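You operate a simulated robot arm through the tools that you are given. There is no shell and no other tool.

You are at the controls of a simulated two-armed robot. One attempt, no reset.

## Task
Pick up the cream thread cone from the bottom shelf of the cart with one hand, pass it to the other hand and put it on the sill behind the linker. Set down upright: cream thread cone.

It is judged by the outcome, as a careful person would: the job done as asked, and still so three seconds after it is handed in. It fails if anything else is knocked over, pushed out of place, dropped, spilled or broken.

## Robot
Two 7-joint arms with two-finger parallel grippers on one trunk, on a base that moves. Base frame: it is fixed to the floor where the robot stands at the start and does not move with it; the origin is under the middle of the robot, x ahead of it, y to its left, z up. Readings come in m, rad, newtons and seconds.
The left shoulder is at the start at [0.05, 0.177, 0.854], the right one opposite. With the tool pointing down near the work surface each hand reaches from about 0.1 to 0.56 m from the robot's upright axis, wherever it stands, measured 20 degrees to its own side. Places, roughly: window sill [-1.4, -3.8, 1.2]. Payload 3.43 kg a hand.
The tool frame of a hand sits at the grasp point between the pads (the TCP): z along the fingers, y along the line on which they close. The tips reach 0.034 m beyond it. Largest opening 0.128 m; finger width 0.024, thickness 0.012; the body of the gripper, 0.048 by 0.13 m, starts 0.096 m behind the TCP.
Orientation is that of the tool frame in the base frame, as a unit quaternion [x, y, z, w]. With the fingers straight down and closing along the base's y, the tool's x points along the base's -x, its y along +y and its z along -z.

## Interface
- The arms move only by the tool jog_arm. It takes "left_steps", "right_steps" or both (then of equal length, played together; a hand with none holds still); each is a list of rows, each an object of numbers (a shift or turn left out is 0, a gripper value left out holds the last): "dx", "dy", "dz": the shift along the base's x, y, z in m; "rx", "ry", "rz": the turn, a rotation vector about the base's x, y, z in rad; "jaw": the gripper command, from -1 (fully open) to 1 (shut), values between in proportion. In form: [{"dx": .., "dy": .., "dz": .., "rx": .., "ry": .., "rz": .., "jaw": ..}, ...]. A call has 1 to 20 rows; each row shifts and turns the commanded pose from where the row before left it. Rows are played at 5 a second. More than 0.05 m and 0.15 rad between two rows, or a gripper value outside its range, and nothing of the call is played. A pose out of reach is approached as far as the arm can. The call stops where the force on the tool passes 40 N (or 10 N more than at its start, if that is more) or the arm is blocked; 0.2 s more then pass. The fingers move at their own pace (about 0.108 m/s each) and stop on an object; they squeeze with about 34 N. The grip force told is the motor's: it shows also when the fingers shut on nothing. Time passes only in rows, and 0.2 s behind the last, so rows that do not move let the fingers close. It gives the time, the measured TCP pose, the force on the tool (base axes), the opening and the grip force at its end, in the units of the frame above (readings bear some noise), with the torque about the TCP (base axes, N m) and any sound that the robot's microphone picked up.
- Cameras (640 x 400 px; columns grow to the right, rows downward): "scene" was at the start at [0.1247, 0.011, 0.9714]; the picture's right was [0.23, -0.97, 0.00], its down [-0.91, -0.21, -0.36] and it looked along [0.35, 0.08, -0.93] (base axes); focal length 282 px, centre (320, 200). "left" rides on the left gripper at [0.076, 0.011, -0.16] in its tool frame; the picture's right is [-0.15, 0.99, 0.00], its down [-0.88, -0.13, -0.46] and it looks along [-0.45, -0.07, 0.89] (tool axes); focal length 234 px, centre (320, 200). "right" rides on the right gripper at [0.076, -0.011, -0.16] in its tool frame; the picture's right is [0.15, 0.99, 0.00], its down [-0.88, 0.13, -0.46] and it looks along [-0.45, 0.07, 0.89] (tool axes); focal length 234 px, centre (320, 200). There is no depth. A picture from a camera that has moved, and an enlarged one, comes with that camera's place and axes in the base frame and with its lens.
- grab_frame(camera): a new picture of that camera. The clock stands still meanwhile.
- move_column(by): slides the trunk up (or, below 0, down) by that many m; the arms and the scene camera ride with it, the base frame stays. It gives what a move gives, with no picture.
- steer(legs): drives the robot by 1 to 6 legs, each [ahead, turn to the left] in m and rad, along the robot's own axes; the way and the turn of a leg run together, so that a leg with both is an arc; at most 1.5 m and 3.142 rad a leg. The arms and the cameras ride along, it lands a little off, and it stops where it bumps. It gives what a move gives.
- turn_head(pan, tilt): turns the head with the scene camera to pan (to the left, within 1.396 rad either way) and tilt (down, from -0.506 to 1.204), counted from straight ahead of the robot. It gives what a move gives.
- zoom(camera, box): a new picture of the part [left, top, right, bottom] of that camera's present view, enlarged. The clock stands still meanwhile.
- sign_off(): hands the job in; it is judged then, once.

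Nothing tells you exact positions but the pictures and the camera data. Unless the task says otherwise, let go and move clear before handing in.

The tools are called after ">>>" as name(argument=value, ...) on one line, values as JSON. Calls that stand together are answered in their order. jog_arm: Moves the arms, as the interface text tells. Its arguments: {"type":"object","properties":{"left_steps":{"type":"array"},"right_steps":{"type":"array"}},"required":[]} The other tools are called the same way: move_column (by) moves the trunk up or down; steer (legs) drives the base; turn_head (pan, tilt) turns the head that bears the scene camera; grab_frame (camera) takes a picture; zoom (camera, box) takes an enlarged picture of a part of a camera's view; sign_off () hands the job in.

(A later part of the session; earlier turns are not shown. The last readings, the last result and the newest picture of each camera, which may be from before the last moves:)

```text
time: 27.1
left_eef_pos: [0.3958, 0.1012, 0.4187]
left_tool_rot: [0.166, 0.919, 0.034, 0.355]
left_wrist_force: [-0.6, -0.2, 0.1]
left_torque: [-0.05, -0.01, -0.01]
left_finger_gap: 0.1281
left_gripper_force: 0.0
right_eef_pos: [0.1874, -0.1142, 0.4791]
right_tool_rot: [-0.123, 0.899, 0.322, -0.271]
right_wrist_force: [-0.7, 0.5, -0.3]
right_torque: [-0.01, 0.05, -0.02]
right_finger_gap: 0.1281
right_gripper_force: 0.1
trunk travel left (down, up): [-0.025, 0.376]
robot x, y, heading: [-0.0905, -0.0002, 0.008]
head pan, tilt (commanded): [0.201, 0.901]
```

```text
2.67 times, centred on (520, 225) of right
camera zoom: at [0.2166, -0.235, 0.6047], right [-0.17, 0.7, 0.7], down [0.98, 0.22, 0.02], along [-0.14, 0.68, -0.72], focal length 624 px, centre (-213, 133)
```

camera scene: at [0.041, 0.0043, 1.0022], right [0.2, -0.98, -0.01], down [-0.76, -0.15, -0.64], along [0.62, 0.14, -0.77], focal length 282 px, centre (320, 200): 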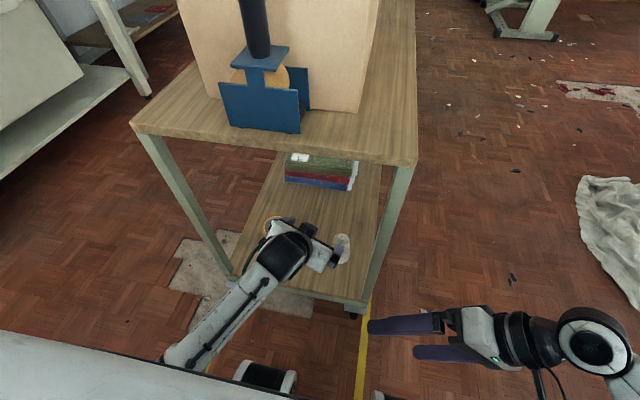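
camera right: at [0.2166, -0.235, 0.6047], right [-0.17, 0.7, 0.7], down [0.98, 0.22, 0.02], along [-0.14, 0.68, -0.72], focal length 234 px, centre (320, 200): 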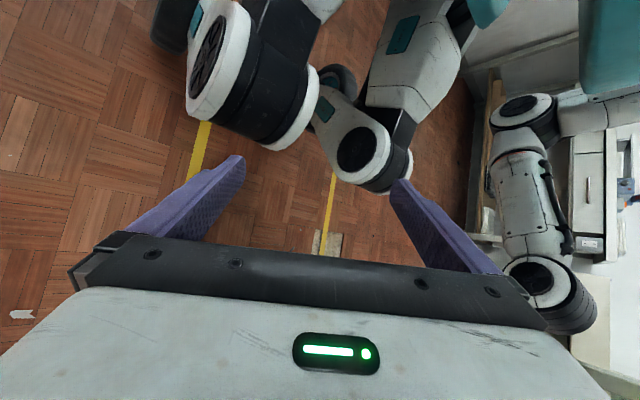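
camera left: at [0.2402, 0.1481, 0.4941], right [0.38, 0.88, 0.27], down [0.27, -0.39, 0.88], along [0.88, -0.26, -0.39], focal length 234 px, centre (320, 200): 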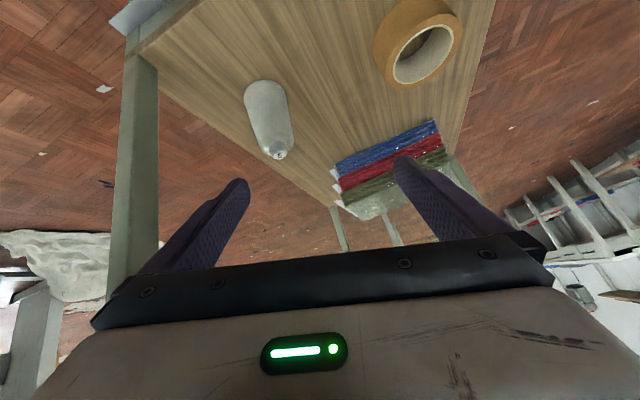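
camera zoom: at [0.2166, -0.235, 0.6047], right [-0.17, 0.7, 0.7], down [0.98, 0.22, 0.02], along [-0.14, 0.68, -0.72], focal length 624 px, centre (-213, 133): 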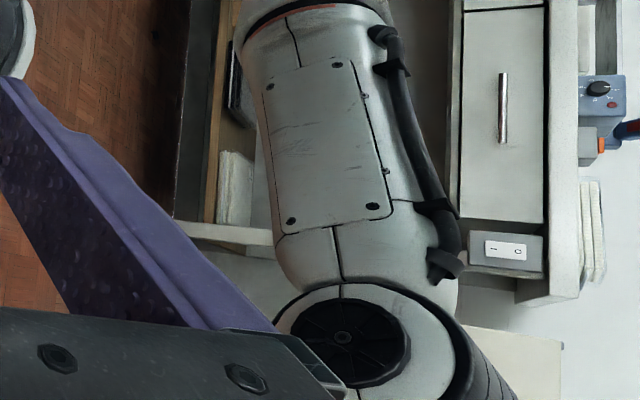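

The elbow is clear of the thigh, so the limit is the left upper arm hugging the torso as it reaches across to y≈0.04. Turning the robot about 17° right will put the cone straight ahead of the left shoulder. First I'll withdraw the hand and restore the right one.

>>> jog_arm(left_steps=[{"dz": 0.02, "dy": 0.01}, {"dz": 0.02, "dx": -0.01, "dy": 0.01}, {"dx": -0.02, "dz": 0.01, "dy": 0.01}, {"dx": -0.02}, {"dx": -0.02}, {"dx": -0.02}, {"dx": -0.015}, {}, {}, {}, {}], right_steps=[{"rx": 0.02, "ry": -0.086, "rz": -0.0875}, {"rx": 0.02, "ry": -0.086, "rz": -0.0875}, {"rx": 0.02, "ry": -0.086, "rz": -0.0875}, {"rx": 0.02, "ry": -0.086, "rz": -0.0875}, {"rx": 0.02, "ry": -0.086, "rz": -0.0875}, {"rx": -0.13}, {"rx": -0.13}, {"rx": -0.13}, {"rx": -0.13}, {"rx": -0.13}, {"rx": -0.13}])

>>> grab_frame(camera="scene")

```text
time: 29.4
left_eef_pos: [0.289, 0.1375, 0.4366]
left_tool_rot: [0.166, 0.927, 0.029, 0.335]
left_wrist_force: [-0.5, 0.0, -1.0]
left_torque: [0.02, 0.0, 0.05]
left_finger_gap: 0.1283
left_gripper_force: 0.1
right_eef_pos: [0.1919, -0.1132, 0.4665]
right_tool_rot: [0.0, 1.0, -0.002, 0.001]
right_wrist_force: [-0.2, 0.1, 0.6]
right_torque: [0.02, 0.01, 0.02]
right_finger_gap: 0.1278
right_gripper_force: 0.0
trunk travel left (down, up): [-0.025, 0.376]
robot x, y, heading: [-0.0926, -0.0004, 0.002]
head pan, tilt (commanded): [0.201, 0.901]
```

```text
taken
camera scene: at [0.052, 0.0134, 0.9913], right [0.2, -0.98, 0.0], down [-0.77, -0.16, -0.62], along [0.61, 0.12, -0.78], focal length 282 px, centre (320, 200)
```

scene: 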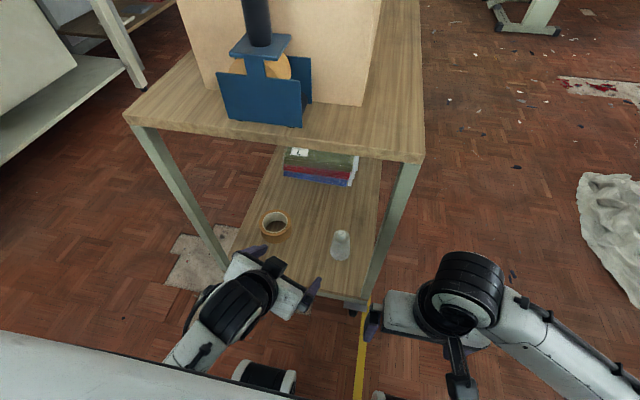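

The hand is out in front of the cart now and nothing has been disturbed. I'll back up a little and turn right about 0.3 rad.

>>> steer(legs=[[-0.1, 0.0], [0.0, -0.3]])

>>> turn_head(pan=0.4, tilt=0.8)

>>> grab_frame(camera="scene")

>>> grab_frame(camera="left")

```text
time: 31.6
left_eef_pos: [0.2118, 0.0205, 0.4377]
left_tool_rot: [0.299, 0.893, -0.02, 0.335]
left_wrist_force: [-0.1, -0.6, -0.3]
left_torque: [-0.02, 0.03, -0.01]
left_finger_gap: 0.1279
left_gripper_force: 0.0
right_eef_pos: [0.0469, -0.1896, 0.4683]
right_tool_rot: [0.145, 0.989, 0.001, 0.001]
right_wrist_force: [-0.5, 1.0, -0.1]
right_torque: [-0.01, 0.01, 0.01]
right_finger_gap: 0.128
right_gripper_force: 0.0
trunk travel left (down, up): [-0.025, 0.376]
robot x, y, heading: [-0.1922, -0.0029, -0.29]
head pan, tilt (commanded): [0.201, 0.901]
```

```text
time: 32.3
left_eef_pos: [0.2122, 0.0198, 0.4368]
left_tool_rot: [0.3, 0.893, -0.021, 0.335]
left_wrist_force: [-0.1, 0.2, 0.4]
left_torque: [0.02, -0.01, 0.04]
left_finger_gap: 0.1275
left_gripper_force: 0.0
right_eef_pos: [0.0457, -0.19, 0.4675]
right_tool_rot: [0.146, 0.989, -0.001, 0.0]
right_wrist_force: [-0.5, -0.6, -0.1]
right_torque: [-0.02, 0.01, 0.0]
right_finger_gap: 0.1279
right_gripper_force: 0.0
trunk travel left (down, up): [-0.025, 0.376]
robot x, y, heading: [-0.1904, -0.0005, -0.291]
head pan, tilt (commanded): [0.4, 0.799]
```

```text
taken
camera scene: at [-0.0452, -0.0133, 0.9991], right [0.11, -0.99, 0.0], down [-0.71, -0.08, -0.7], along [0.69, 0.07, -0.72], focal length 282 px, centre (320, 200)
```

scene: 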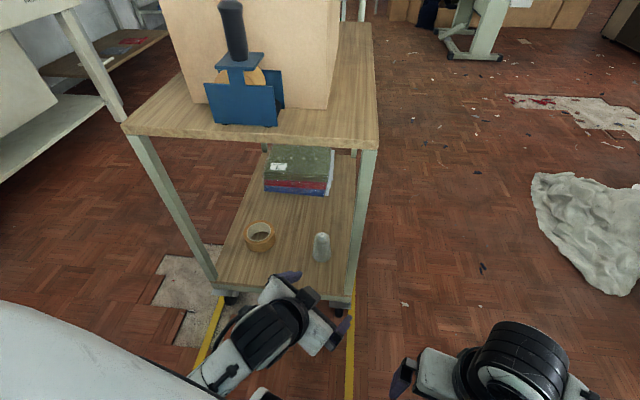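

```text
taken
camera left: at [0.0793, 0.1085, 0.518], right [0.63, 0.73, 0.25], down [0.18, -0.46, 0.87], along [0.75, -0.5, -0.42], focal length 234 px, centre (320, 200)
```

left: 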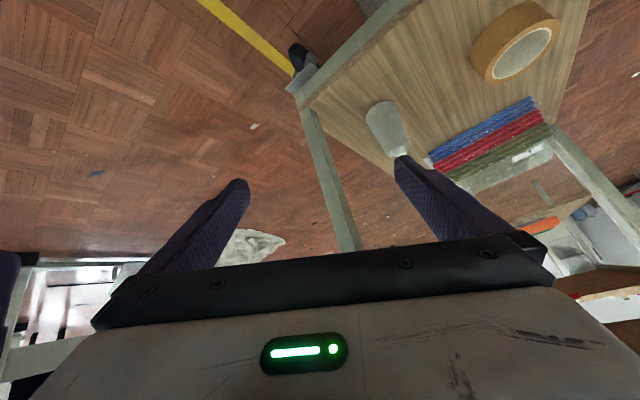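

The robot now faces slightly right of the cart. I'll straighten the left hand so its fingers close horizontally and move it left to clear the cart's front-right leg before I roll forward.

>>> jog_arm(left_steps=[{"dy": 0.018, "dz": -0.006, "rx": -0.031, "ry": 0.012, "rz": 0.058}, {"dy": 0.018, "dz": -0.006, "rx": -0.031, "ry": 0.012, "rz": 0.058}, {"dy": 0.018, "dz": -0.006, "rx": -0.031, "ry": 0.012, "rz": 0.058}, {"dy": 0.018, "dz": -0.006, "rx": -0.031, "ry": 0.012, "rz": 0.058}, {"dy": 0.018, "dz": -0.006, "rx": -0.031, "ry": 0.012, "rz": 0.058}])

>>> zoom(camera="scene", box=[200, 190, 400, 315])

>>> grab_frame(camera="left")

```text
time: 33.1
left_eef_pos: [0.2152, 0.0664, 0.4271]
left_tool_rot: [0.207, 0.915, -0.043, 0.345]
left_wrist_force: [1.6, 0.4, 1.3]
left_torque: [0.05, 0.26, -0.14]
left_finger_gap: 0.1279
left_gripper_force: 0.0
right_eef_pos: [0.0467, -0.1901, 0.4682]
right_tool_rot: [0.146, 0.989, 0.0, 0.0]
right_wrist_force: [0.5, 0.7, 0.7]
right_torque: [0.0, 0.0, 0.0]
right_finger_gap: 0.1282
right_gripper_force: 0.0
trunk travel left (down, up): [-0.025, 0.376]
robot x, y, heading: [-0.1906, -0.0002, -0.298]
head pan, tilt (commanded): [0.4, 0.799]
stopped in row 4 (left hand): the force on the tool passed its limit at 57 N (the readings are from after the stop); the commanded pose is now the measured one
```

```text
3.20 times, centred on (300, 252) of scene
camera zoom: at [-0.0452, -0.0132, 0.9991], right [0.11, -0.99, 0.0], down [-0.71, -0.08, -0.7], along [0.69, 0.08, -0.72], focal length 901 px, centre (384, 32)
```

zoom: 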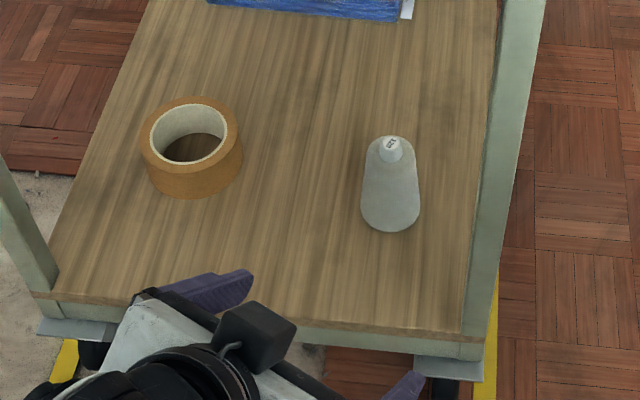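

```text
taken
camera left: at [0.0713, 0.1408, 0.5021], right [0.5, 0.85, 0.16], down [0.26, -0.32, 0.91], along [0.82, -0.42, -0.39], focal length 234 px, centre (320, 200)
```

left: 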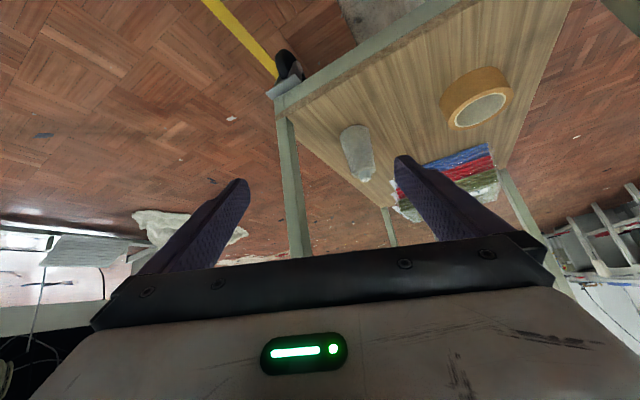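

The cone is at about (0.482, 0.037), standing from z≈0.19 to 0.29 with a radius of about 0.03. The hand brushed the robot's own knee again, so I'll lift it, move it forward and left, and then roll ahead.

>>> jog_arm(left_steps=[{"dz": 0.02, "dx": 0.005}, {"dx": 0.0175, "dy": 0.009, "rx": -0.0125, "ry": 0.012, "rz": 0.03}, {"dx": 0.0175, "dy": 0.009, "rx": -0.0125, "ry": 0.012, "rz": 0.03}, {"dx": 0.0175, "dy": 0.009, "rx": -0.0125, "ry": 0.012, "rz": 0.03}, {"dx": 0.0175, "dy": 0.009, "rx": -0.0125, "ry": 0.012, "rz": 0.03}, {}])

>>> grab_frame(camera="scene")

```text
time: 34.5
left_eef_pos: [0.29, 0.1032, 0.447]
left_tool_rot: [0.141, 0.932, -0.052, 0.33]
left_wrist_force: [-0.2, 1.1, 0.4]
left_torque: [-0.03, 0.0, 0.03]
left_finger_gap: 0.1279
left_gripper_force: 0.1
right_eef_pos: [0.0472, -0.1895, 0.4667]
right_tool_rot: [0.145, 0.989, 0.0, 0.0]
right_wrist_force: [-0.1, -1.4, 0.1]
right_torque: [0.0, 0.0, -0.01]
right_finger_gap: 0.1278
right_gripper_force: 0.0
trunk travel left (down, up): [-0.025, 0.376]
robot x, y, heading: [-0.1927, 0.0009, -0.289]
head pan, tilt (commanded): [0.4, 0.799]
```

```text
taken
camera scene: at [-0.0452, -0.0132, 0.9992], right [0.11, -0.99, 0.0], down [-0.71, -0.08, -0.7], along [0.69, 0.08, -0.72], focal length 282 px, centre (320, 200)
```

scene: 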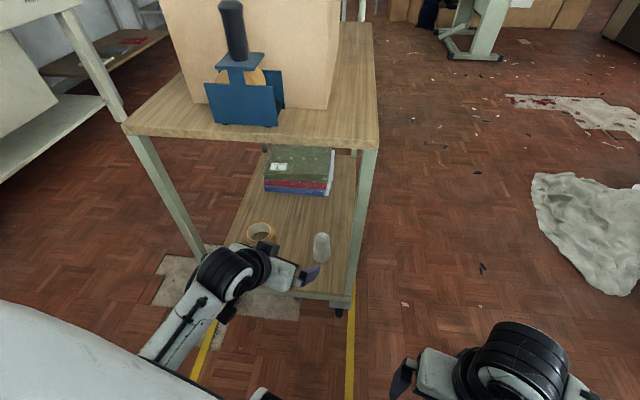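

I'll test lowering the arm in this new configuration while it's still in front of the cart.

>>> jog_arm(left_steps=[{"dx": 0.005, "dz": -0.02}, {"dx": 0.005, "dz": -0.02}, {"dx": 0.005, "dz": -0.02}, {"dz": -0.02}])

```text
time: 35.5
left_eef_pos: [0.3059, 0.1039, 0.3664]
left_tool_rot: [0.139, 0.932, -0.049, 0.33]
left_wrist_force: [-0.7, 0.0, -0.6]
left_torque: [0.0, 0.01, 0.01]
left_finger_gap: 0.1277
left_gripper_force: 0.1
right_eef_pos: [0.0464, -0.1901, 0.4674]
right_tool_rot: [0.146, 0.989, 0.0, 0.0]
right_wrist_force: [0.1, 0.6, 0.1]
right_torque: [-0.02, -0.03, 0.0]
right_finger_gap: 0.1282
right_gripper_force: 0.0
trunk travel left (down, up): [-0.025, 0.376]
robot x, y, heading: [-0.1936, -0.0015, -0.289]
head pan, tilt (commanded): [0.4, 0.799]
```

The arm moves down freely now. I'll roll forward 13 cm so the hand enters above the shelf, higher than the top of the cone.

>>> steer(legs=[[0.13, 0.0]])

>>> grab_frame(camera="scene")

>>> grab_frame(camera="left")

```text
time: 36.8
left_eef_pos: [0.4291, 0.0646, 0.3675]
left_tool_rot: [0.142, 0.932, -0.051, 0.33]
left_wrist_force: [-0.3, 0.1, 1.1]
left_torque: [-0.02, -0.01, 0.02]
left_finger_gap: 0.128
left_gripper_force: 0.0
right_eef_pos: [0.1688, -0.2273, 0.4686]
right_tool_rot: [0.148, 0.989, 0.0, 0.0]
right_wrist_force: [0.4, 0.0, -0.1]
right_torque: [0.0, 0.01, -0.02]
right_finger_gap: 0.1278
right_gripper_force: 0.0
trunk travel left (down, up): [-0.025, 0.376]
robot x, y, heading: [-0.07, -0.0378, -0.29]
head pan, tilt (commanded): [0.4, 0.799]
```

```text
taken
camera scene: at [0.078, -0.0507, 0.9992], right [0.11, -0.99, 0.0], down [-0.71, -0.08, -0.7], along [0.69, 0.07, -0.72], focal length 282 px, centre (320, 200)
```

scene: 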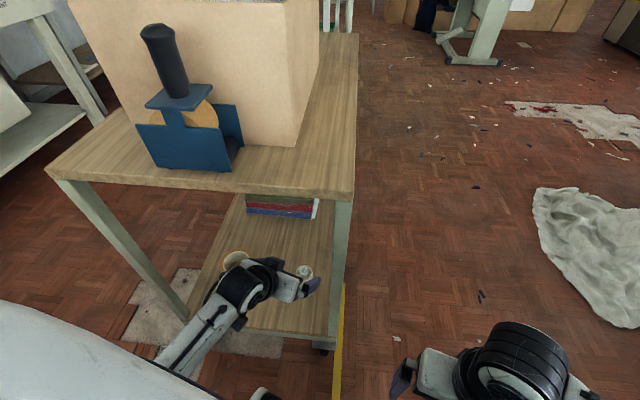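

```text
taken
camera left: at [0.281, 0.1252, 0.4456], right [0.4, 0.91, 0.09], down [0.34, -0.24, 0.91], along [0.85, -0.34, -0.41], focal length 234 px, centre (320, 200)
```

left: 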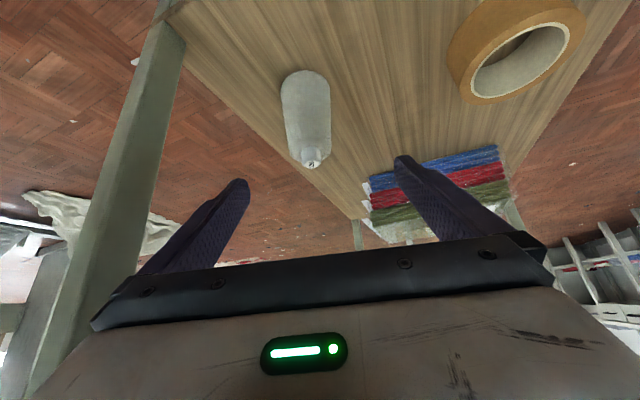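

The cone is nearly centred between the open fingers and the fingers close horizontally. I'll lower the hand onto the cone along a straight line in small steps.

>>> jog_arm(left_steps=[{"dx": 0.0088, "dy": -0.0043, "dz": -0.018}, {"dx": 0.0088, "dy": -0.0043, "dz": -0.018}, {"dx": 0.0088, "dy": -0.0043, "dz": -0.018}, {"dx": 0.0088, "dy": -0.0043, "dz": -0.018}])

>>> grab_frame(camera="left")

>>> zoom(camera="scene", box=[220, 220, 380, 320])

```text
time: 37.8
left_eef_pos: [0.4651, 0.0492, 0.2973]
left_tool_rot: [0.142, 0.932, -0.052, 0.329]
left_wrist_force: [-0.4, 0.1, 0.1]
left_torque: [-0.02, 0.0, -0.06]
left_finger_gap: 0.128
left_gripper_force: 0.0
right_eef_pos: [0.1698, -0.2282, 0.4677]
right_tool_rot: [0.147, 0.989, 0.0, 0.0]
right_wrist_force: [0.2, 0.1, 0.2]
right_torque: [-0.03, 0.06, 0.01]
right_finger_gap: 0.128
right_gripper_force: 0.0
trunk travel left (down, up): [-0.025, 0.376]
robot x, y, heading: [-0.0667, -0.0358, -0.296]
head pan, tilt (commanded): [0.4, 0.799]
```

```text
taken
camera left: at [0.3159, 0.1083, 0.3746], right [0.4, 0.91, 0.09], down [0.34, -0.24, 0.91], along [0.85, -0.34, -0.41], focal length 234 px, centre (320, 200)
```

left: 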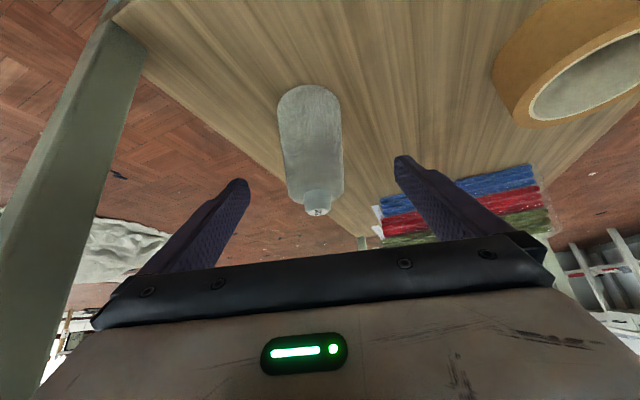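

```text
4.00 times, centred on (300, 270) of scene
camera zoom: at [0.078, -0.0507, 0.9992], right [0.11, -0.99, 0.0], down [-0.71, -0.08, -0.7], along [0.69, 0.07, -0.72], focal length 1127 px, centre (400, -80)
```

zoom: 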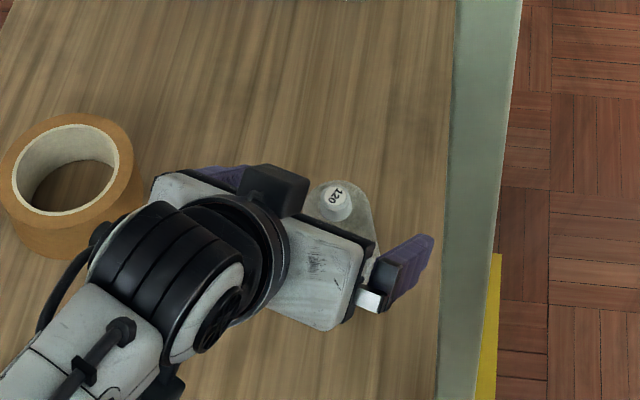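

The cone sits between the fingers. I'll make the last few centimetres of approach and check the centring before closing.

>>> jog_arm(left_steps=[{"dx": 0.0065, "dy": -0.0045, "dz": -0.0125}, {"dx": 0.0065, "dy": -0.0045, "dz": -0.0125}, {"dx": 0.0065, "dy": -0.0045, "dz": -0.0125}, {"jaw": -0.4}, {}])

>>> grab_frame(camera="left")

>>> zoom(camera="left", box=[200, 80, 440, 230])

>>> zoom(camera="scene", box=[220, 220, 380, 320])

```text
time: 39.0
left_eef_pos: [0.4834, 0.0329, 0.2585]
left_tool_rot: [0.142, 0.932, -0.053, 0.33]
left_wrist_force: [0.0, -0.1, 0.7]
left_torque: [-0.01, 0.05, 0.01]
left_finger_gap: 0.0899
left_gripper_force: 0.1
right_eef_pos: [0.1691, -0.2278, 0.468]
right_tool_rot: [0.147, 0.989, 0.0, 0.0]
right_wrist_force: [0.0, -0.5, 0.8]
right_torque: [0.01, 0.03, 0.04]
right_finger_gap: 0.1276
right_gripper_force: 0.1
trunk travel left (down, up): [-0.025, 0.376]
robot x, y, heading: [-0.0677, -0.0354, -0.288]
head pan, tilt (commanded): [0.4, 0.799]
```

```text
taken
camera left: at [0.3352, 0.0938, 0.3364], right [0.4, 0.91, 0.09], down [0.34, -0.24, 0.91], along [0.85, -0.34, -0.41], focal length 234 px, centre (320, 200)
```

left: 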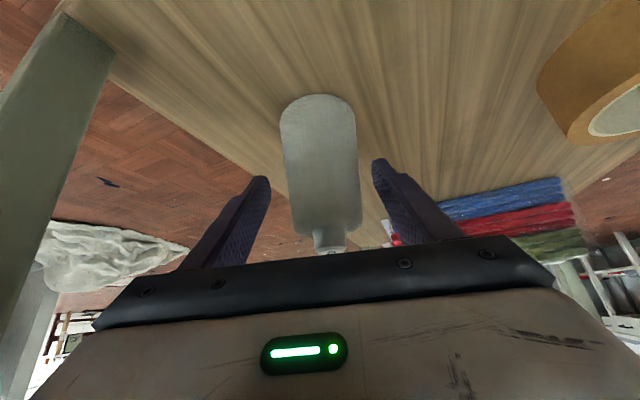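

```text
2.67 times, centred on (320, 155) of left
camera zoom: at [0.3352, 0.0938, 0.3364], right [0.4, 0.91, 0.09], down [0.34, -0.24, 0.91], along [0.85, -0.34, -0.41], focal length 624 px, centre (320, 320)
```

zoom: 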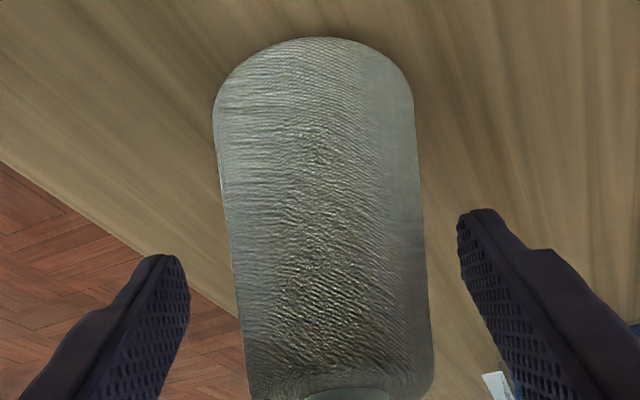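

```text
4.00 times, centred on (300, 270) of scene
camera zoom: at [0.078, -0.0508, 0.9992], right [0.11, -0.99, 0.0], down [-0.71, -0.08, -0.7], along [0.69, 0.07, -0.72], focal length 1127 px, centre (400, -80)
```

zoom: 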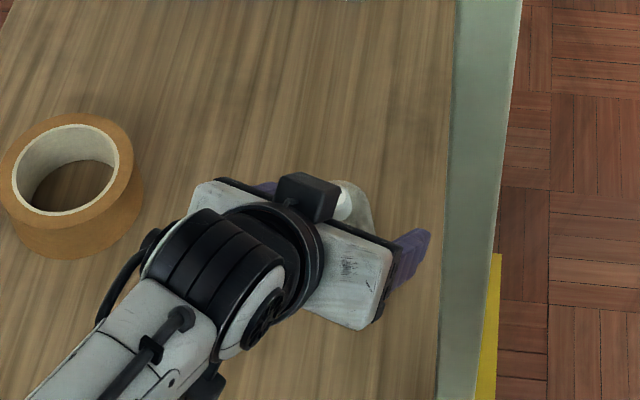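

Centring is within about 2–3 mm. I'll shift slightly left and close the fingers gradually on the cone.

>>> jog_arm(left_steps=[{"dx": 0.001, "dy": 0.003}, {"jaw": -0.1}, {"jaw": 0.05}, {"jaw": 0.15}, {"jaw": 0.3}, {"jaw": 0.6}, {"jaw": 1.0}, {}, {}])

>>> zoom(camera="left", box=[160, 60, 480, 260])

>>> zoom(camera="scene", box=[220, 220, 380, 320])

```text
time: 41.0
left_eef_pos: [0.4849, 0.0377, 0.2578]
left_tool_rot: [0.142, 0.932, -0.051, 0.33]
left_wrist_force: [0.5, 1.1, 0.5]
left_torque: [0.04, -0.01, -0.01]
left_finger_gap: 0.0528
left_gripper_force: 34.4
right_eef_pos: [0.169, -0.2282, 0.4672]
right_tool_rot: [0.147, 0.989, 0.0, 0.001]
right_wrist_force: [-0.9, -1.3, -0.2]
right_torque: [0.0, 0.01, -0.02]
right_finger_gap: 0.1282
right_gripper_force: 0.0
trunk travel left (down, up): [-0.025, 0.376]
robot x, y, heading: [-0.0713, -0.0358, -0.298]
head pan, tilt (commanded): [0.4, 0.799]
```

```text
2.00 times, centred on (320, 160) of left
camera zoom: at [0.3361, 0.0972, 0.3368], right [0.4, 0.91, 0.09], down [0.34, -0.24, 0.91], along [0.85, -0.34, -0.41], focal length 468 px, centre (320, 280)
```

zoom: 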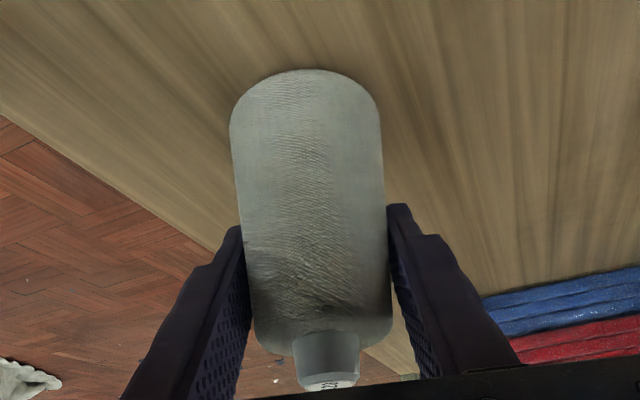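

```text
4.00 times, centred on (300, 270) of scene
camera zoom: at [0.0779, -0.0508, 0.9992], right [0.11, -0.99, 0.0], down [-0.71, -0.08, -0.7], along [0.69, 0.07, -0.72], focal length 1127 px, centre (400, -80)
```

zoom: 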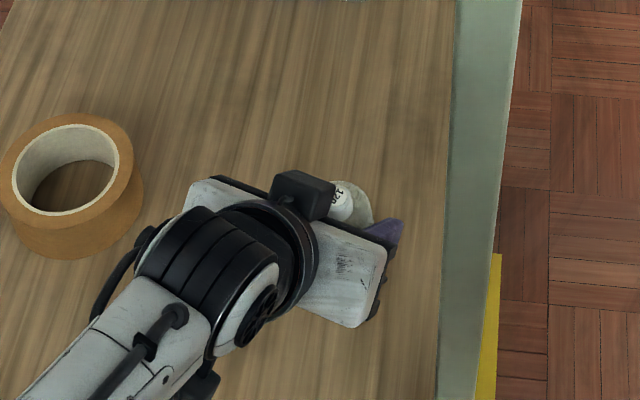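

The cone is gripped, with a 53 mm gap and full grip force. I'll lift it a few centimetres and check that it stays put.

>>> jog_arm(left_steps=[{"dz": 0.01}, {"dz": 0.015}, {"dz": 0.015}, {"dz": 0.015}, {"dz": 0.015}, {}])

>>> grab_frame(camera="left")

>>> grab_frame(camera="scene")

```text
time: 42.4
left_eef_pos: [0.4852, 0.0369, 0.3293]
left_tool_rot: [0.142, 0.932, -0.052, 0.33]
left_wrist_force: [0.1, 0.6, -1.6]
left_torque: [-0.02, 0.02, 0.02]
left_finger_gap: 0.0528
left_gripper_force: 34.2
right_eef_pos: [0.1678, -0.2266, 0.4679]
right_tool_rot: [0.147, 0.989, 0.0, 0.0]
right_wrist_force: [-0.3, 0.0, -0.1]
right_torque: [-0.01, -0.04, 0.0]
right_finger_gap: 0.1278
right_gripper_force: 0.1
trunk travel left (down, up): [-0.025, 0.376]
robot x, y, heading: [-0.0682, -0.0345, -0.291]
head pan, tilt (commanded): [0.4, 0.799]
```

```text
taken
camera left: at [0.3362, 0.0973, 0.4083], right [0.4, 0.91, 0.09], down [0.34, -0.24, 0.91], along [0.85, -0.34, -0.41], focal length 234 px, centre (320, 200)
```

left: 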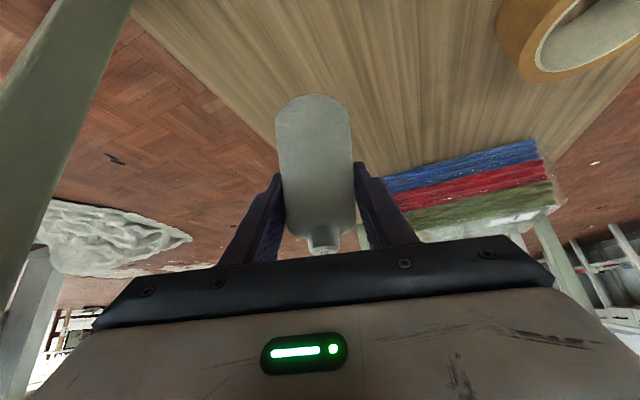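

```text
taken
camera scene: at [0.0781, -0.0508, 0.9991], right [0.11, -0.99, 0.0], down [-0.71, -0.08, -0.7], along [0.69, 0.07, -0.72], focal length 282 px, centre (320, 200)
```

scene: 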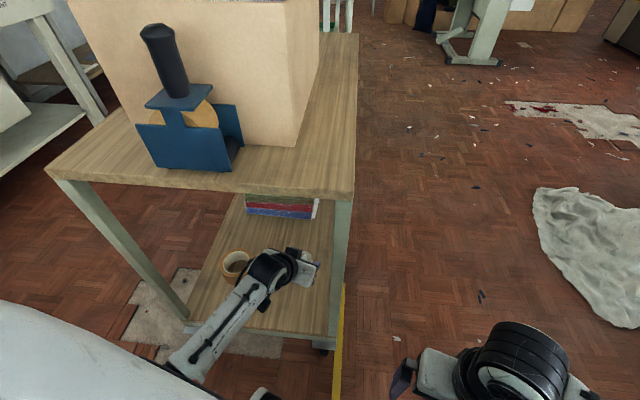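

The cone is up and steady in the left hand with nothing else disturbed. I'll reverse straight out of the cart.

>>> steer(legs=[[-0.28, 0.0]])

>>> grab_frame(camera="scene")

>>> move_column(by=0.2)

>>> grab_frame(camera="scene")

```text
time: 44.3
left_eef_pos: [0.2156, 0.1233, 0.3297]
left_tool_rot: [0.136, 0.933, -0.05, 0.33]
left_wrist_force: [0.6, -1.1, -0.1]
left_torque: [-0.01, -0.02, -0.03]
left_finger_gap: 0.0529
left_gripper_force: 33.9
right_eef_pos: [-0.0966, -0.1459, 0.4675]
right_tool_rot: [0.141, 0.99, 0.0, 0.0]
right_wrist_force: [0.3, -0.3, -0.4]
right_torque: [0.01, -0.01, 0.05]
right_finger_gap: 0.1278
right_gripper_force: 0.0
trunk travel left (down, up): [-0.025, 0.376]
robot x, y, heading: [-0.3363, 0.041, -0.283]
head pan, tilt (commanded): [0.4, 0.799]
```

```text
taken
camera scene: at [-0.1898, 0.0304, 0.9991], right [0.12, -0.99, 0.0], down [-0.71, -0.08, -0.7], along [0.69, 0.08, -0.72], focal length 282 px, centre (320, 200)
```

scene: 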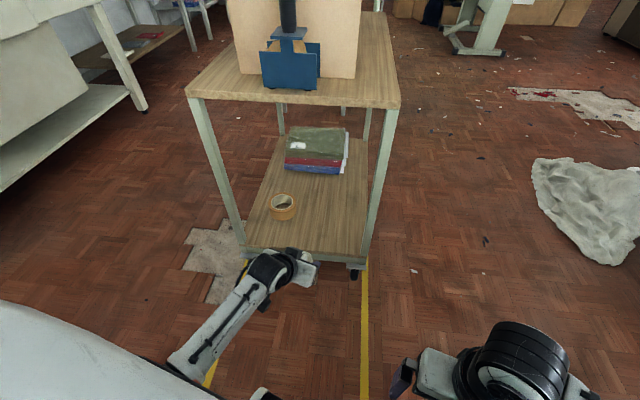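

```text
time: 46.5
left_eef_pos: [0.2164, 0.1231, 0.529]
left_tool_rot: [0.137, 0.933, -0.05, 0.329]
left_wrist_force: [0.6, 0.2, -1.3]
left_torque: [0.03, 0.0, -0.02]
left_finger_gap: 0.0529
left_gripper_force: 33.9
right_eef_pos: [-0.0963, -0.1446, 0.6673]
right_tool_rot: [0.141, 0.99, 0.0, 0.0]
right_wrist_force: [0.1, -0.9, 0.0]
right_torque: [-0.01, 0.0, 0.0]
right_finger_gap: 0.1277
right_gripper_force: 0.0
trunk travel left (down, up): [-0.225, 0.176]
robot x, y, heading: [-0.3367, 0.0416, -0.281]
head pan, tilt (commanded): [0.4, 0.799]
```

```text
taken
camera scene: at [-0.1897, 0.0304, 1.1991], right [0.12, -0.99, 0.0], down [-0.71, -0.08, -0.7], along [0.69, 0.08, -0.72], focal length 282 px, centre (320, 200)
```

scene: 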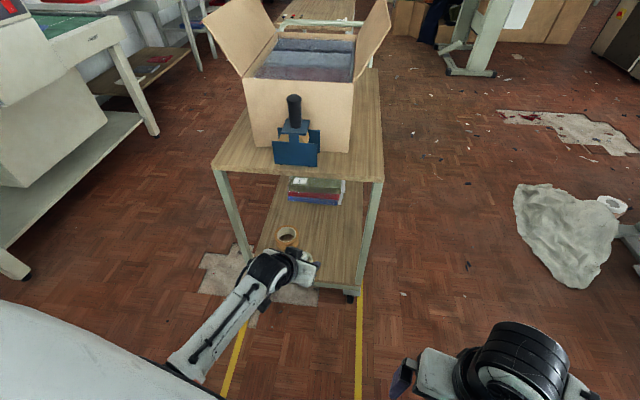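

The cone is clear of the cart, and the trunk is up 20 cm. I'll tuck the left hand in closer and higher, then look at the floor to plan the drive around the fabric heap and overlock table toward the sill.

>>> jog_arm(left_steps=[{"dx": -0.02, "dz": 0.035}, {"dx": -0.025, "dz": 0.035}, {"dx": -0.025, "dz": 0.035}, {"dx": -0.025, "dz": 0.035}, {"dx": -0.025, "dz": 0.03}, {"dx": -0.025, "dz": 0.02}])

>>> turn_head(pan=-0.3, tilt=0.5)

>>> grab_frame(camera="scene")

>>> turn_head(pan=-1.3, tilt=0.4)

>>> grab_frame(camera="scene")

```text
time: 47.9
left_eef_pos: [0.0721, 0.1257, 0.7217]
left_tool_rot: [0.136, 0.933, -0.05, 0.33]
left_wrist_force: [-0.1, -0.2, -1.0]
left_torque: [0.01, -0.01, 0.01]
left_finger_gap: 0.0529
left_gripper_force: 34.0
right_eef_pos: [-0.0961, -0.1451, 0.6676]
right_tool_rot: [0.141, 0.99, 0.0, 0.0]
right_wrist_force: [-0.5, 0.0, -0.3]
right_torque: [0.02, -0.02, 0.04]
right_finger_gap: 0.1279
right_gripper_force: 0.0
trunk travel left (down, up): [-0.225, 0.176]
robot x, y, heading: [-0.3362, 0.0433, -0.279]
head pan, tilt (commanded): [0.4, 0.799]
```

```text
time: 49.0
left_eef_pos: [0.072, 0.1254, 0.7217]
left_tool_rot: [0.137, 0.933, -0.05, 0.33]
left_wrist_force: [0.0, -0.1, -1.7]
left_torque: [-0.01, -0.01, 0.03]
left_finger_gap: 0.0528
left_gripper_force: 34.4
right_eef_pos: [-0.0968, -0.145, 0.6678]
right_tool_rot: [0.141, 0.99, 0.001, 0.0]
right_wrist_force: [0.2, 0.5, 0.1]
right_torque: [0.01, 0.0, -0.05]
right_finger_gap: 0.1281
right_gripper_force: 0.0
trunk travel left (down, up): [-0.225, 0.176]
robot x, y, heading: [-0.3357, 0.0417, -0.284]
head pan, tilt (commanded): [-0.3, 0.499]
```

```text
taken
camera scene: at [-0.1939, -0.029, 1.2251], right [-0.55, -0.84, 0.0], down [-0.4, 0.26, -0.88], along [0.73, -0.48, -0.48], focal length 282 px, centre (320, 200)
```

scene: 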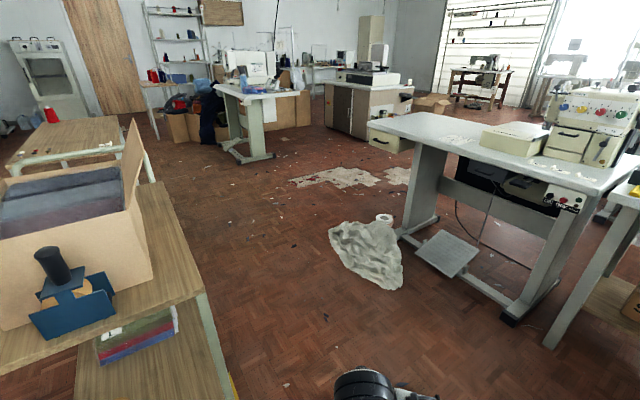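

```text
time: 50.2
left_eef_pos: [0.072, 0.1255, 0.7208]
left_tool_rot: [0.136, 0.933, -0.05, 0.33]
left_wrist_force: [0.1, -0.9, -1.6]
left_torque: [-0.03, 0.0, 0.0]
left_finger_gap: 0.0529
left_gripper_force: 34.4
right_eef_pos: [-0.0962, -0.1453, 0.6678]
right_tool_rot: [0.14, 0.99, 0.0, 0.0]
right_wrist_force: [0.0, -0.1, 0.1]
right_torque: [0.02, 0.02, 0.01]
right_finger_gap: 0.128
right_gripper_force: 0.0
trunk travel left (down, up): [-0.225, 0.176]
robot x, y, heading: [-0.3424, 0.041, -0.284]
head pan, tilt (commanded): [-1.3, 0.4]
```

```text
taken
camera scene: at [-0.2709, -0.0716, 1.2342], right [-1.0, 0.01, 0.0], down [0.0, 0.39, -0.92], along [-0.01, -0.92, -0.39], focal length 282 px, centre (320, 200)
```

scene: 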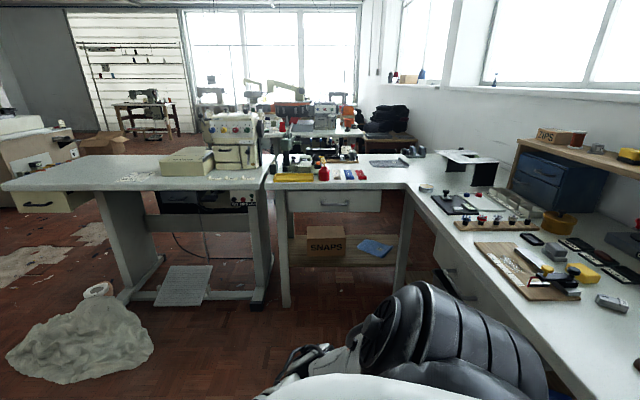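

The L-shaped bench closes off the wall side, so I'll go around the far end of the overlock table. I'll zoom in on the back area where the sill is.

>>> zoom(camera="scene", box=[180, 60, 460, 200])

>>> zoom(camera="scene", box=[300, 60, 460, 160])

```text
2.29 times, centred on (320, 130) of scene
camera zoom: at [-0.2709, -0.0716, 1.2342], right [-1.0, 0.01, 0.0], down [0.0, 0.39, -0.92], along [-0.01, -0.92, -0.39], focal length 644 px, centre (320, 360)
```

zoom: 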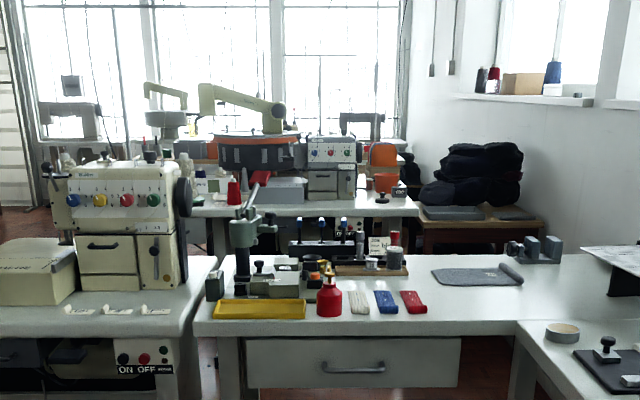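

```text
4.00 times, centred on (380, 110) of scene
camera zoom: at [-0.2709, -0.0716, 1.2342], right [-1.0, 0.01, 0.0], down [0.0, 0.39, -0.92], along [-0.01, -0.92, -0.39], focal length 1127 px, centre (80, 560)
```

zoom: 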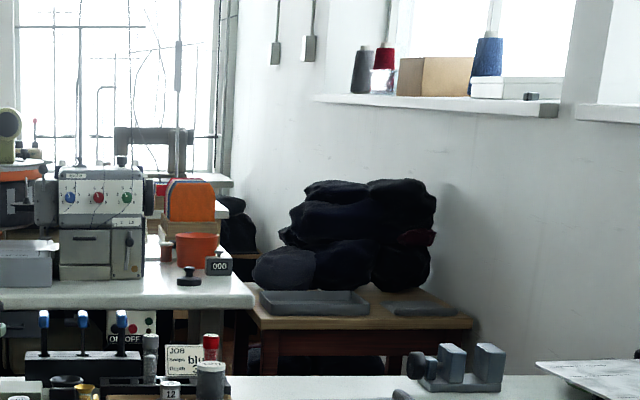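

The way is: down and right of the cart, along the aisle between the cart and the heap, then around the overlock table's far end. First leg goes to a point clear of the cart's corner, then I'll turn to face along the aisle.

>>> steer(legs=[[0.0, -0.87], [0.58, 0.0], [0.0, 1.15]])

>>> turn_head(pan=0.0, tilt=0.6)

>>> grab_frame(camera="scene")

>>> turn_head(pan=-0.8, tilt=0.6)

>>> grab_frame(camera="scene")

>>> turn_head(pan=0.8, tilt=0.6)

>>> grab_frame(camera="scene")

```text
time: 58.8
left_eef_pos: [0.2641, -0.3141, 0.7209]
left_tool_rot: [0.012, 0.943, -0.006, 0.334]
left_wrist_force: [-1.2, 0.0, -1.5]
left_torque: [0.01, -0.03, -0.01]
left_finger_gap: 0.0529
left_gripper_force: 34.2
right_eef_pos: [0.1726, -0.6194, 0.6672]
right_tool_rot: [0.008, 1.0, 0.0, 0.001]
right_wrist_force: [-0.1, -0.8, -0.2]
right_torque: [0.03, 0.02, -0.01]
right_finger_gap: 0.1281
right_gripper_force: 0.1
trunk travel left (down, up): [-0.225, 0.176]
robot x, y, heading: [-0.1088, -0.4992, -0.016]
head pan, tilt (commanded): [-1.3, 0.4]
```

```text
time: 60.3
left_eef_pos: [0.2642, -0.314, 0.7218]
left_tool_rot: [0.012, 0.943, -0.006, 0.333]
left_wrist_force: [0.1, -0.2, -1.9]
left_torque: [0.0, -0.03, 0.01]
left_finger_gap: 0.0527
left_gripper_force: 34.3
right_eef_pos: [0.1718, -0.6202, 0.6683]
right_tool_rot: [0.009, 1.0, 0.0, 0.001]
right_wrist_force: [-0.4, 0.1, 0.1]
right_torque: [-0.03, -0.02, -0.01]
right_finger_gap: 0.1279
right_gripper_force: 0.0
trunk travel left (down, up): [-0.225, 0.176]
robot x, y, heading: [-0.1102, -0.5009, -0.02]
head pan, tilt (commanded): [0.0, 0.6]
```

```text
taken
camera scene: at [0.0494, -0.5063, 1.216], right [-0.02, -1.0, 0.0], down [-0.56, 0.01, -0.83], along [0.82, -0.01, -0.56], focal length 282 px, centre (320, 200)
```

scene: 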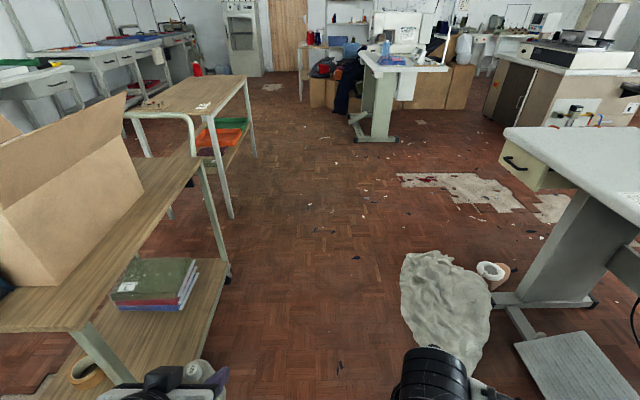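

```text
time: 61.4
left_eef_pos: [0.2636, -0.3137, 0.7205]
left_tool_rot: [0.012, 0.943, -0.006, 0.334]
left_wrist_force: [-0.2, -1.1, -1.0]
left_torque: [0.01, 0.01, -0.01]
left_finger_gap: 0.0526
left_gripper_force: 34.6
right_eef_pos: [0.1724, -0.6193, 0.6677]
right_tool_rot: [0.009, 1.0, 0.001, 0.0]
right_wrist_force: [-1.3, -0.7, 1.0]
right_torque: [0.0, -0.04, -0.01]
right_finger_gap: 0.128
right_gripper_force: 0.0
trunk travel left (down, up): [-0.225, 0.176]
robot x, y, heading: [-0.1126, -0.5016, -0.02]
head pan, tilt (commanded): [-0.799, 0.6]
```

```text
taken
camera scene: at [0.0216, -0.5691, 1.216], right [-0.73, -0.69, 0.0], down [-0.39, 0.41, -0.83], along [0.57, -0.6, -0.56], focal length 282 px, centre (320, 200)
```

scene: 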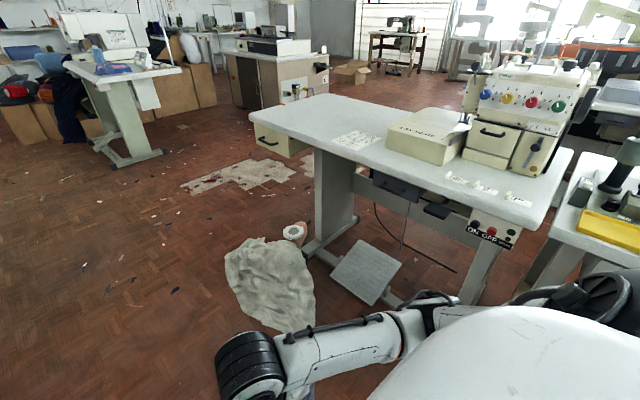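

```text
time: 63.1
left_eef_pos: [0.2644, -0.3146, 0.7218]
left_tool_rot: [0.012, 0.943, -0.006, 0.334]
left_wrist_force: [-0.3, 1.0, -1.9]
left_torque: [0.02, 0.03, -0.02]
left_finger_gap: 0.0527
left_gripper_force: 34.1
right_eef_pos: [0.1722, -0.6201, 0.667]
right_tool_rot: [0.009, 1.0, 0.0, 0.0]
right_wrist_force: [-0.2, -0.5, -0.2]
right_torque: [0.04, 0.02, 0.02]
right_finger_gap: 0.1283
right_gripper_force: 0.1
trunk travel left (down, up): [-0.225, 0.176]
robot x, y, heading: [-0.1081, -0.5003, -0.018]
head pan, tilt (commanded): [0.799, 0.6]
```

```text
taken
camera scene: at [0.0238, -0.4424, 1.216], right [0.7, -0.71, 0.0], down [-0.4, -0.4, -0.83], along [0.59, 0.58, -0.56], focal length 282 px, centre (320, 200)
```

scene: 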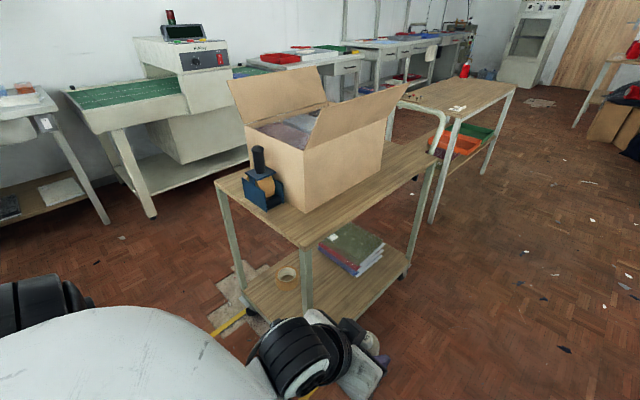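

I'm at the aisle entrance. The left elbow sticks out toward the cart's box flap, so I'll shift a few centimetres right before driving through, still clear of the fabric heap.

>>> steer(legs=[[0.0, -0.13], [0.36, 0.0], [0.0, 0.15]])

>>> turn_head(pan=0.0, tilt=0.9)

>>> grab_frame(camera="scene")

>>> turn_head(pan=0.9, tilt=0.5)

>>> grab_frame(camera="scene")

>>> turn_head(pan=-0.9, tilt=0.9)

>>> grab_frame(camera="scene")

>>> grab_frame(camera="right")

```text
time: 66.6
left_eef_pos: [0.617, -0.3595, 0.7208]
left_tool_rot: [0.004, 0.943, -0.003, 0.334]
left_wrist_force: [-0.3, -0.4, -1.2]
left_torque: [-0.01, 0.0, -0.01]
left_finger_gap: 0.0525
left_gripper_force: 34.3
right_eef_pos: [0.5311, -0.6665, 0.668]
right_tool_rot: [0.0, 1.0, 0.0, 0.001]
right_wrist_force: [0.4, 0.0, 1.2]
right_torque: [0.01, -0.03, 0.02]
right_finger_gap: 0.1282
right_gripper_force: 0.0
trunk travel left (down, up): [-0.225, 0.176]
robot x, y, heading: [0.2484, -0.5555, -0.004]
head pan, tilt (commanded): [0.799, 0.6]
```

```text
time: 67.7
left_eef_pos: [0.618, -0.3597, 0.7213]
left_tool_rot: [0.004, 0.942, -0.003, 0.334]
left_wrist_force: [-0.3, 0.0, -2.7]
left_torque: [-0.01, 0.01, 0.01]
left_finger_gap: 0.0525
left_gripper_force: 33.7
right_eef_pos: [0.53, -0.6658, 0.6672]
right_tool_rot: [0.0, 1.0, 0.0, 0.001]
right_wrist_force: [0.8, -0.6, 0.0]
right_torque: [-0.01, -0.03, 0.0]
right_finger_gap: 0.1279
right_gripper_force: 0.0
trunk travel left (down, up): [-0.225, 0.176]
robot x, y, heading: [0.2486, -0.5537, 0.005]
head pan, tilt (commanded): [0.0, 0.901]
```

```text
taken
camera scene: at [0.393, -0.5549, 1.1913], right [0.0, -1.0, 0.0], down [-0.78, 0.0, -0.62], along [0.62, 0.0, -0.78], focal length 282 px, centre (320, 200)
```

scene: 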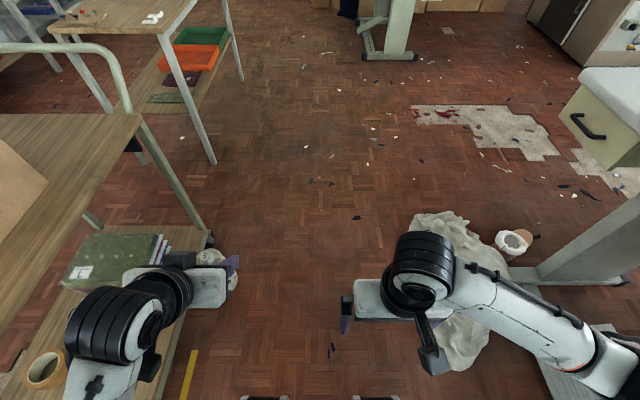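

```text
time: 68.9
left_eef_pos: [0.6166, -0.3609, 0.7212]
left_tool_rot: [0.003, 0.943, -0.002, 0.334]
left_wrist_force: [0.2, 0.4, -1.2]
left_torque: [0.03, -0.01, -0.02]
left_finger_gap: 0.0526
left_gripper_force: 34.6
right_eef_pos: [0.5298, -0.6661, 0.6672]
right_tool_rot: [0.0, 1.0, -0.001, -0.001]
right_wrist_force: [-0.1, 0.4, -0.6]
right_torque: [0.0, -0.01, 0.02]
right_finger_gap: 0.1278
right_gripper_force: 0.0
trunk travel left (down, up): [-0.225, 0.176]
robot x, y, heading: [0.2481, -0.5516, -0.004]
head pan, tilt (commanded): [0.901, 0.499]
```

```text
taken
camera scene: at [0.374, -0.4837, 1.2251], right [0.78, -0.62, 0.0], down [-0.3, -0.38, -0.88], along [0.55, 0.69, -0.48], focal length 282 px, centre (320, 200)
```

scene: 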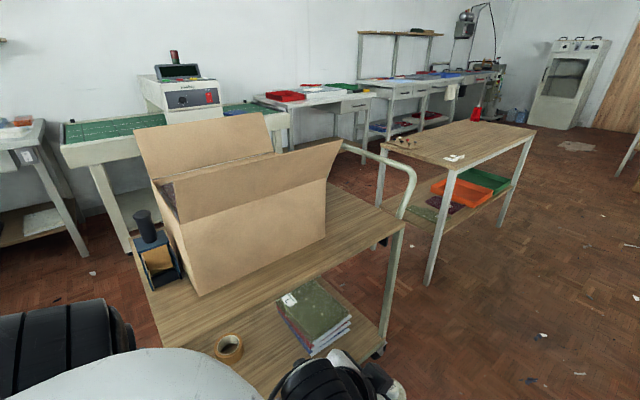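

```text
time: 70.7
left_eef_pos: [0.6172, -0.359, 0.7221]
left_tool_rot: [0.004, 0.943, -0.003, 0.333]
left_wrist_force: [0.2, 0.1, -0.6]
left_torque: [-0.03, -0.03, -0.01]
left_finger_gap: 0.0525
left_gripper_force: 34.3
right_eef_pos: [0.5306, -0.6669, 0.6666]
right_tool_rot: [0.0, 1.0, 0.0, 0.0]
right_wrist_force: [0.3, -1.0, 0.5]
right_torque: [0.0, -0.01, 0.01]
right_finger_gap: 0.1281
right_gripper_force: 0.1
trunk travel left (down, up): [-0.225, 0.176]
robot x, y, heading: [0.2493, -0.5534, 0.002]
head pan, tilt (commanded): [-0.901, 0.901]
```

```text
taken
camera scene: at [0.3644, -0.6141, 1.1912], right [-0.78, -0.62, 0.0], down [-0.49, 0.61, -0.62], along [0.39, -0.49, -0.78], focal length 282 px, centre (320, 200)
```

scene: 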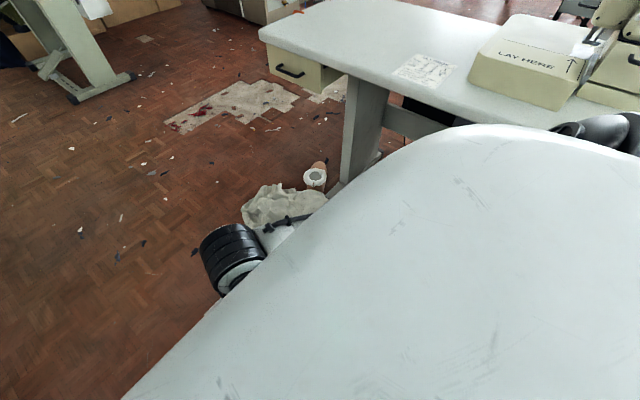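

```text
taken
camera right: at [0.4548, -0.6777, 0.8261], right [-0.15, 0.99, 0.0], down [0.88, 0.13, 0.46], along [0.45, 0.07, -0.89], focal length 234 px, centre (320, 200)
```

right: 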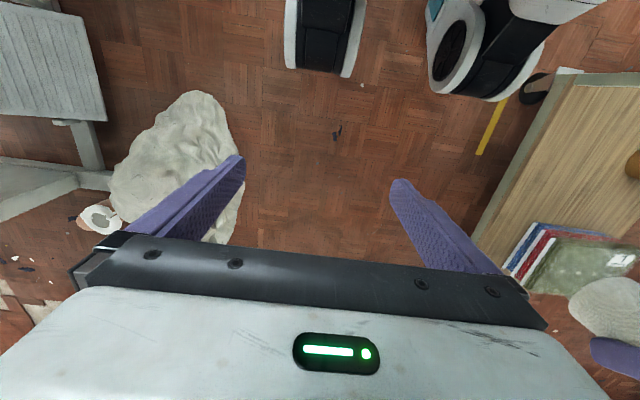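

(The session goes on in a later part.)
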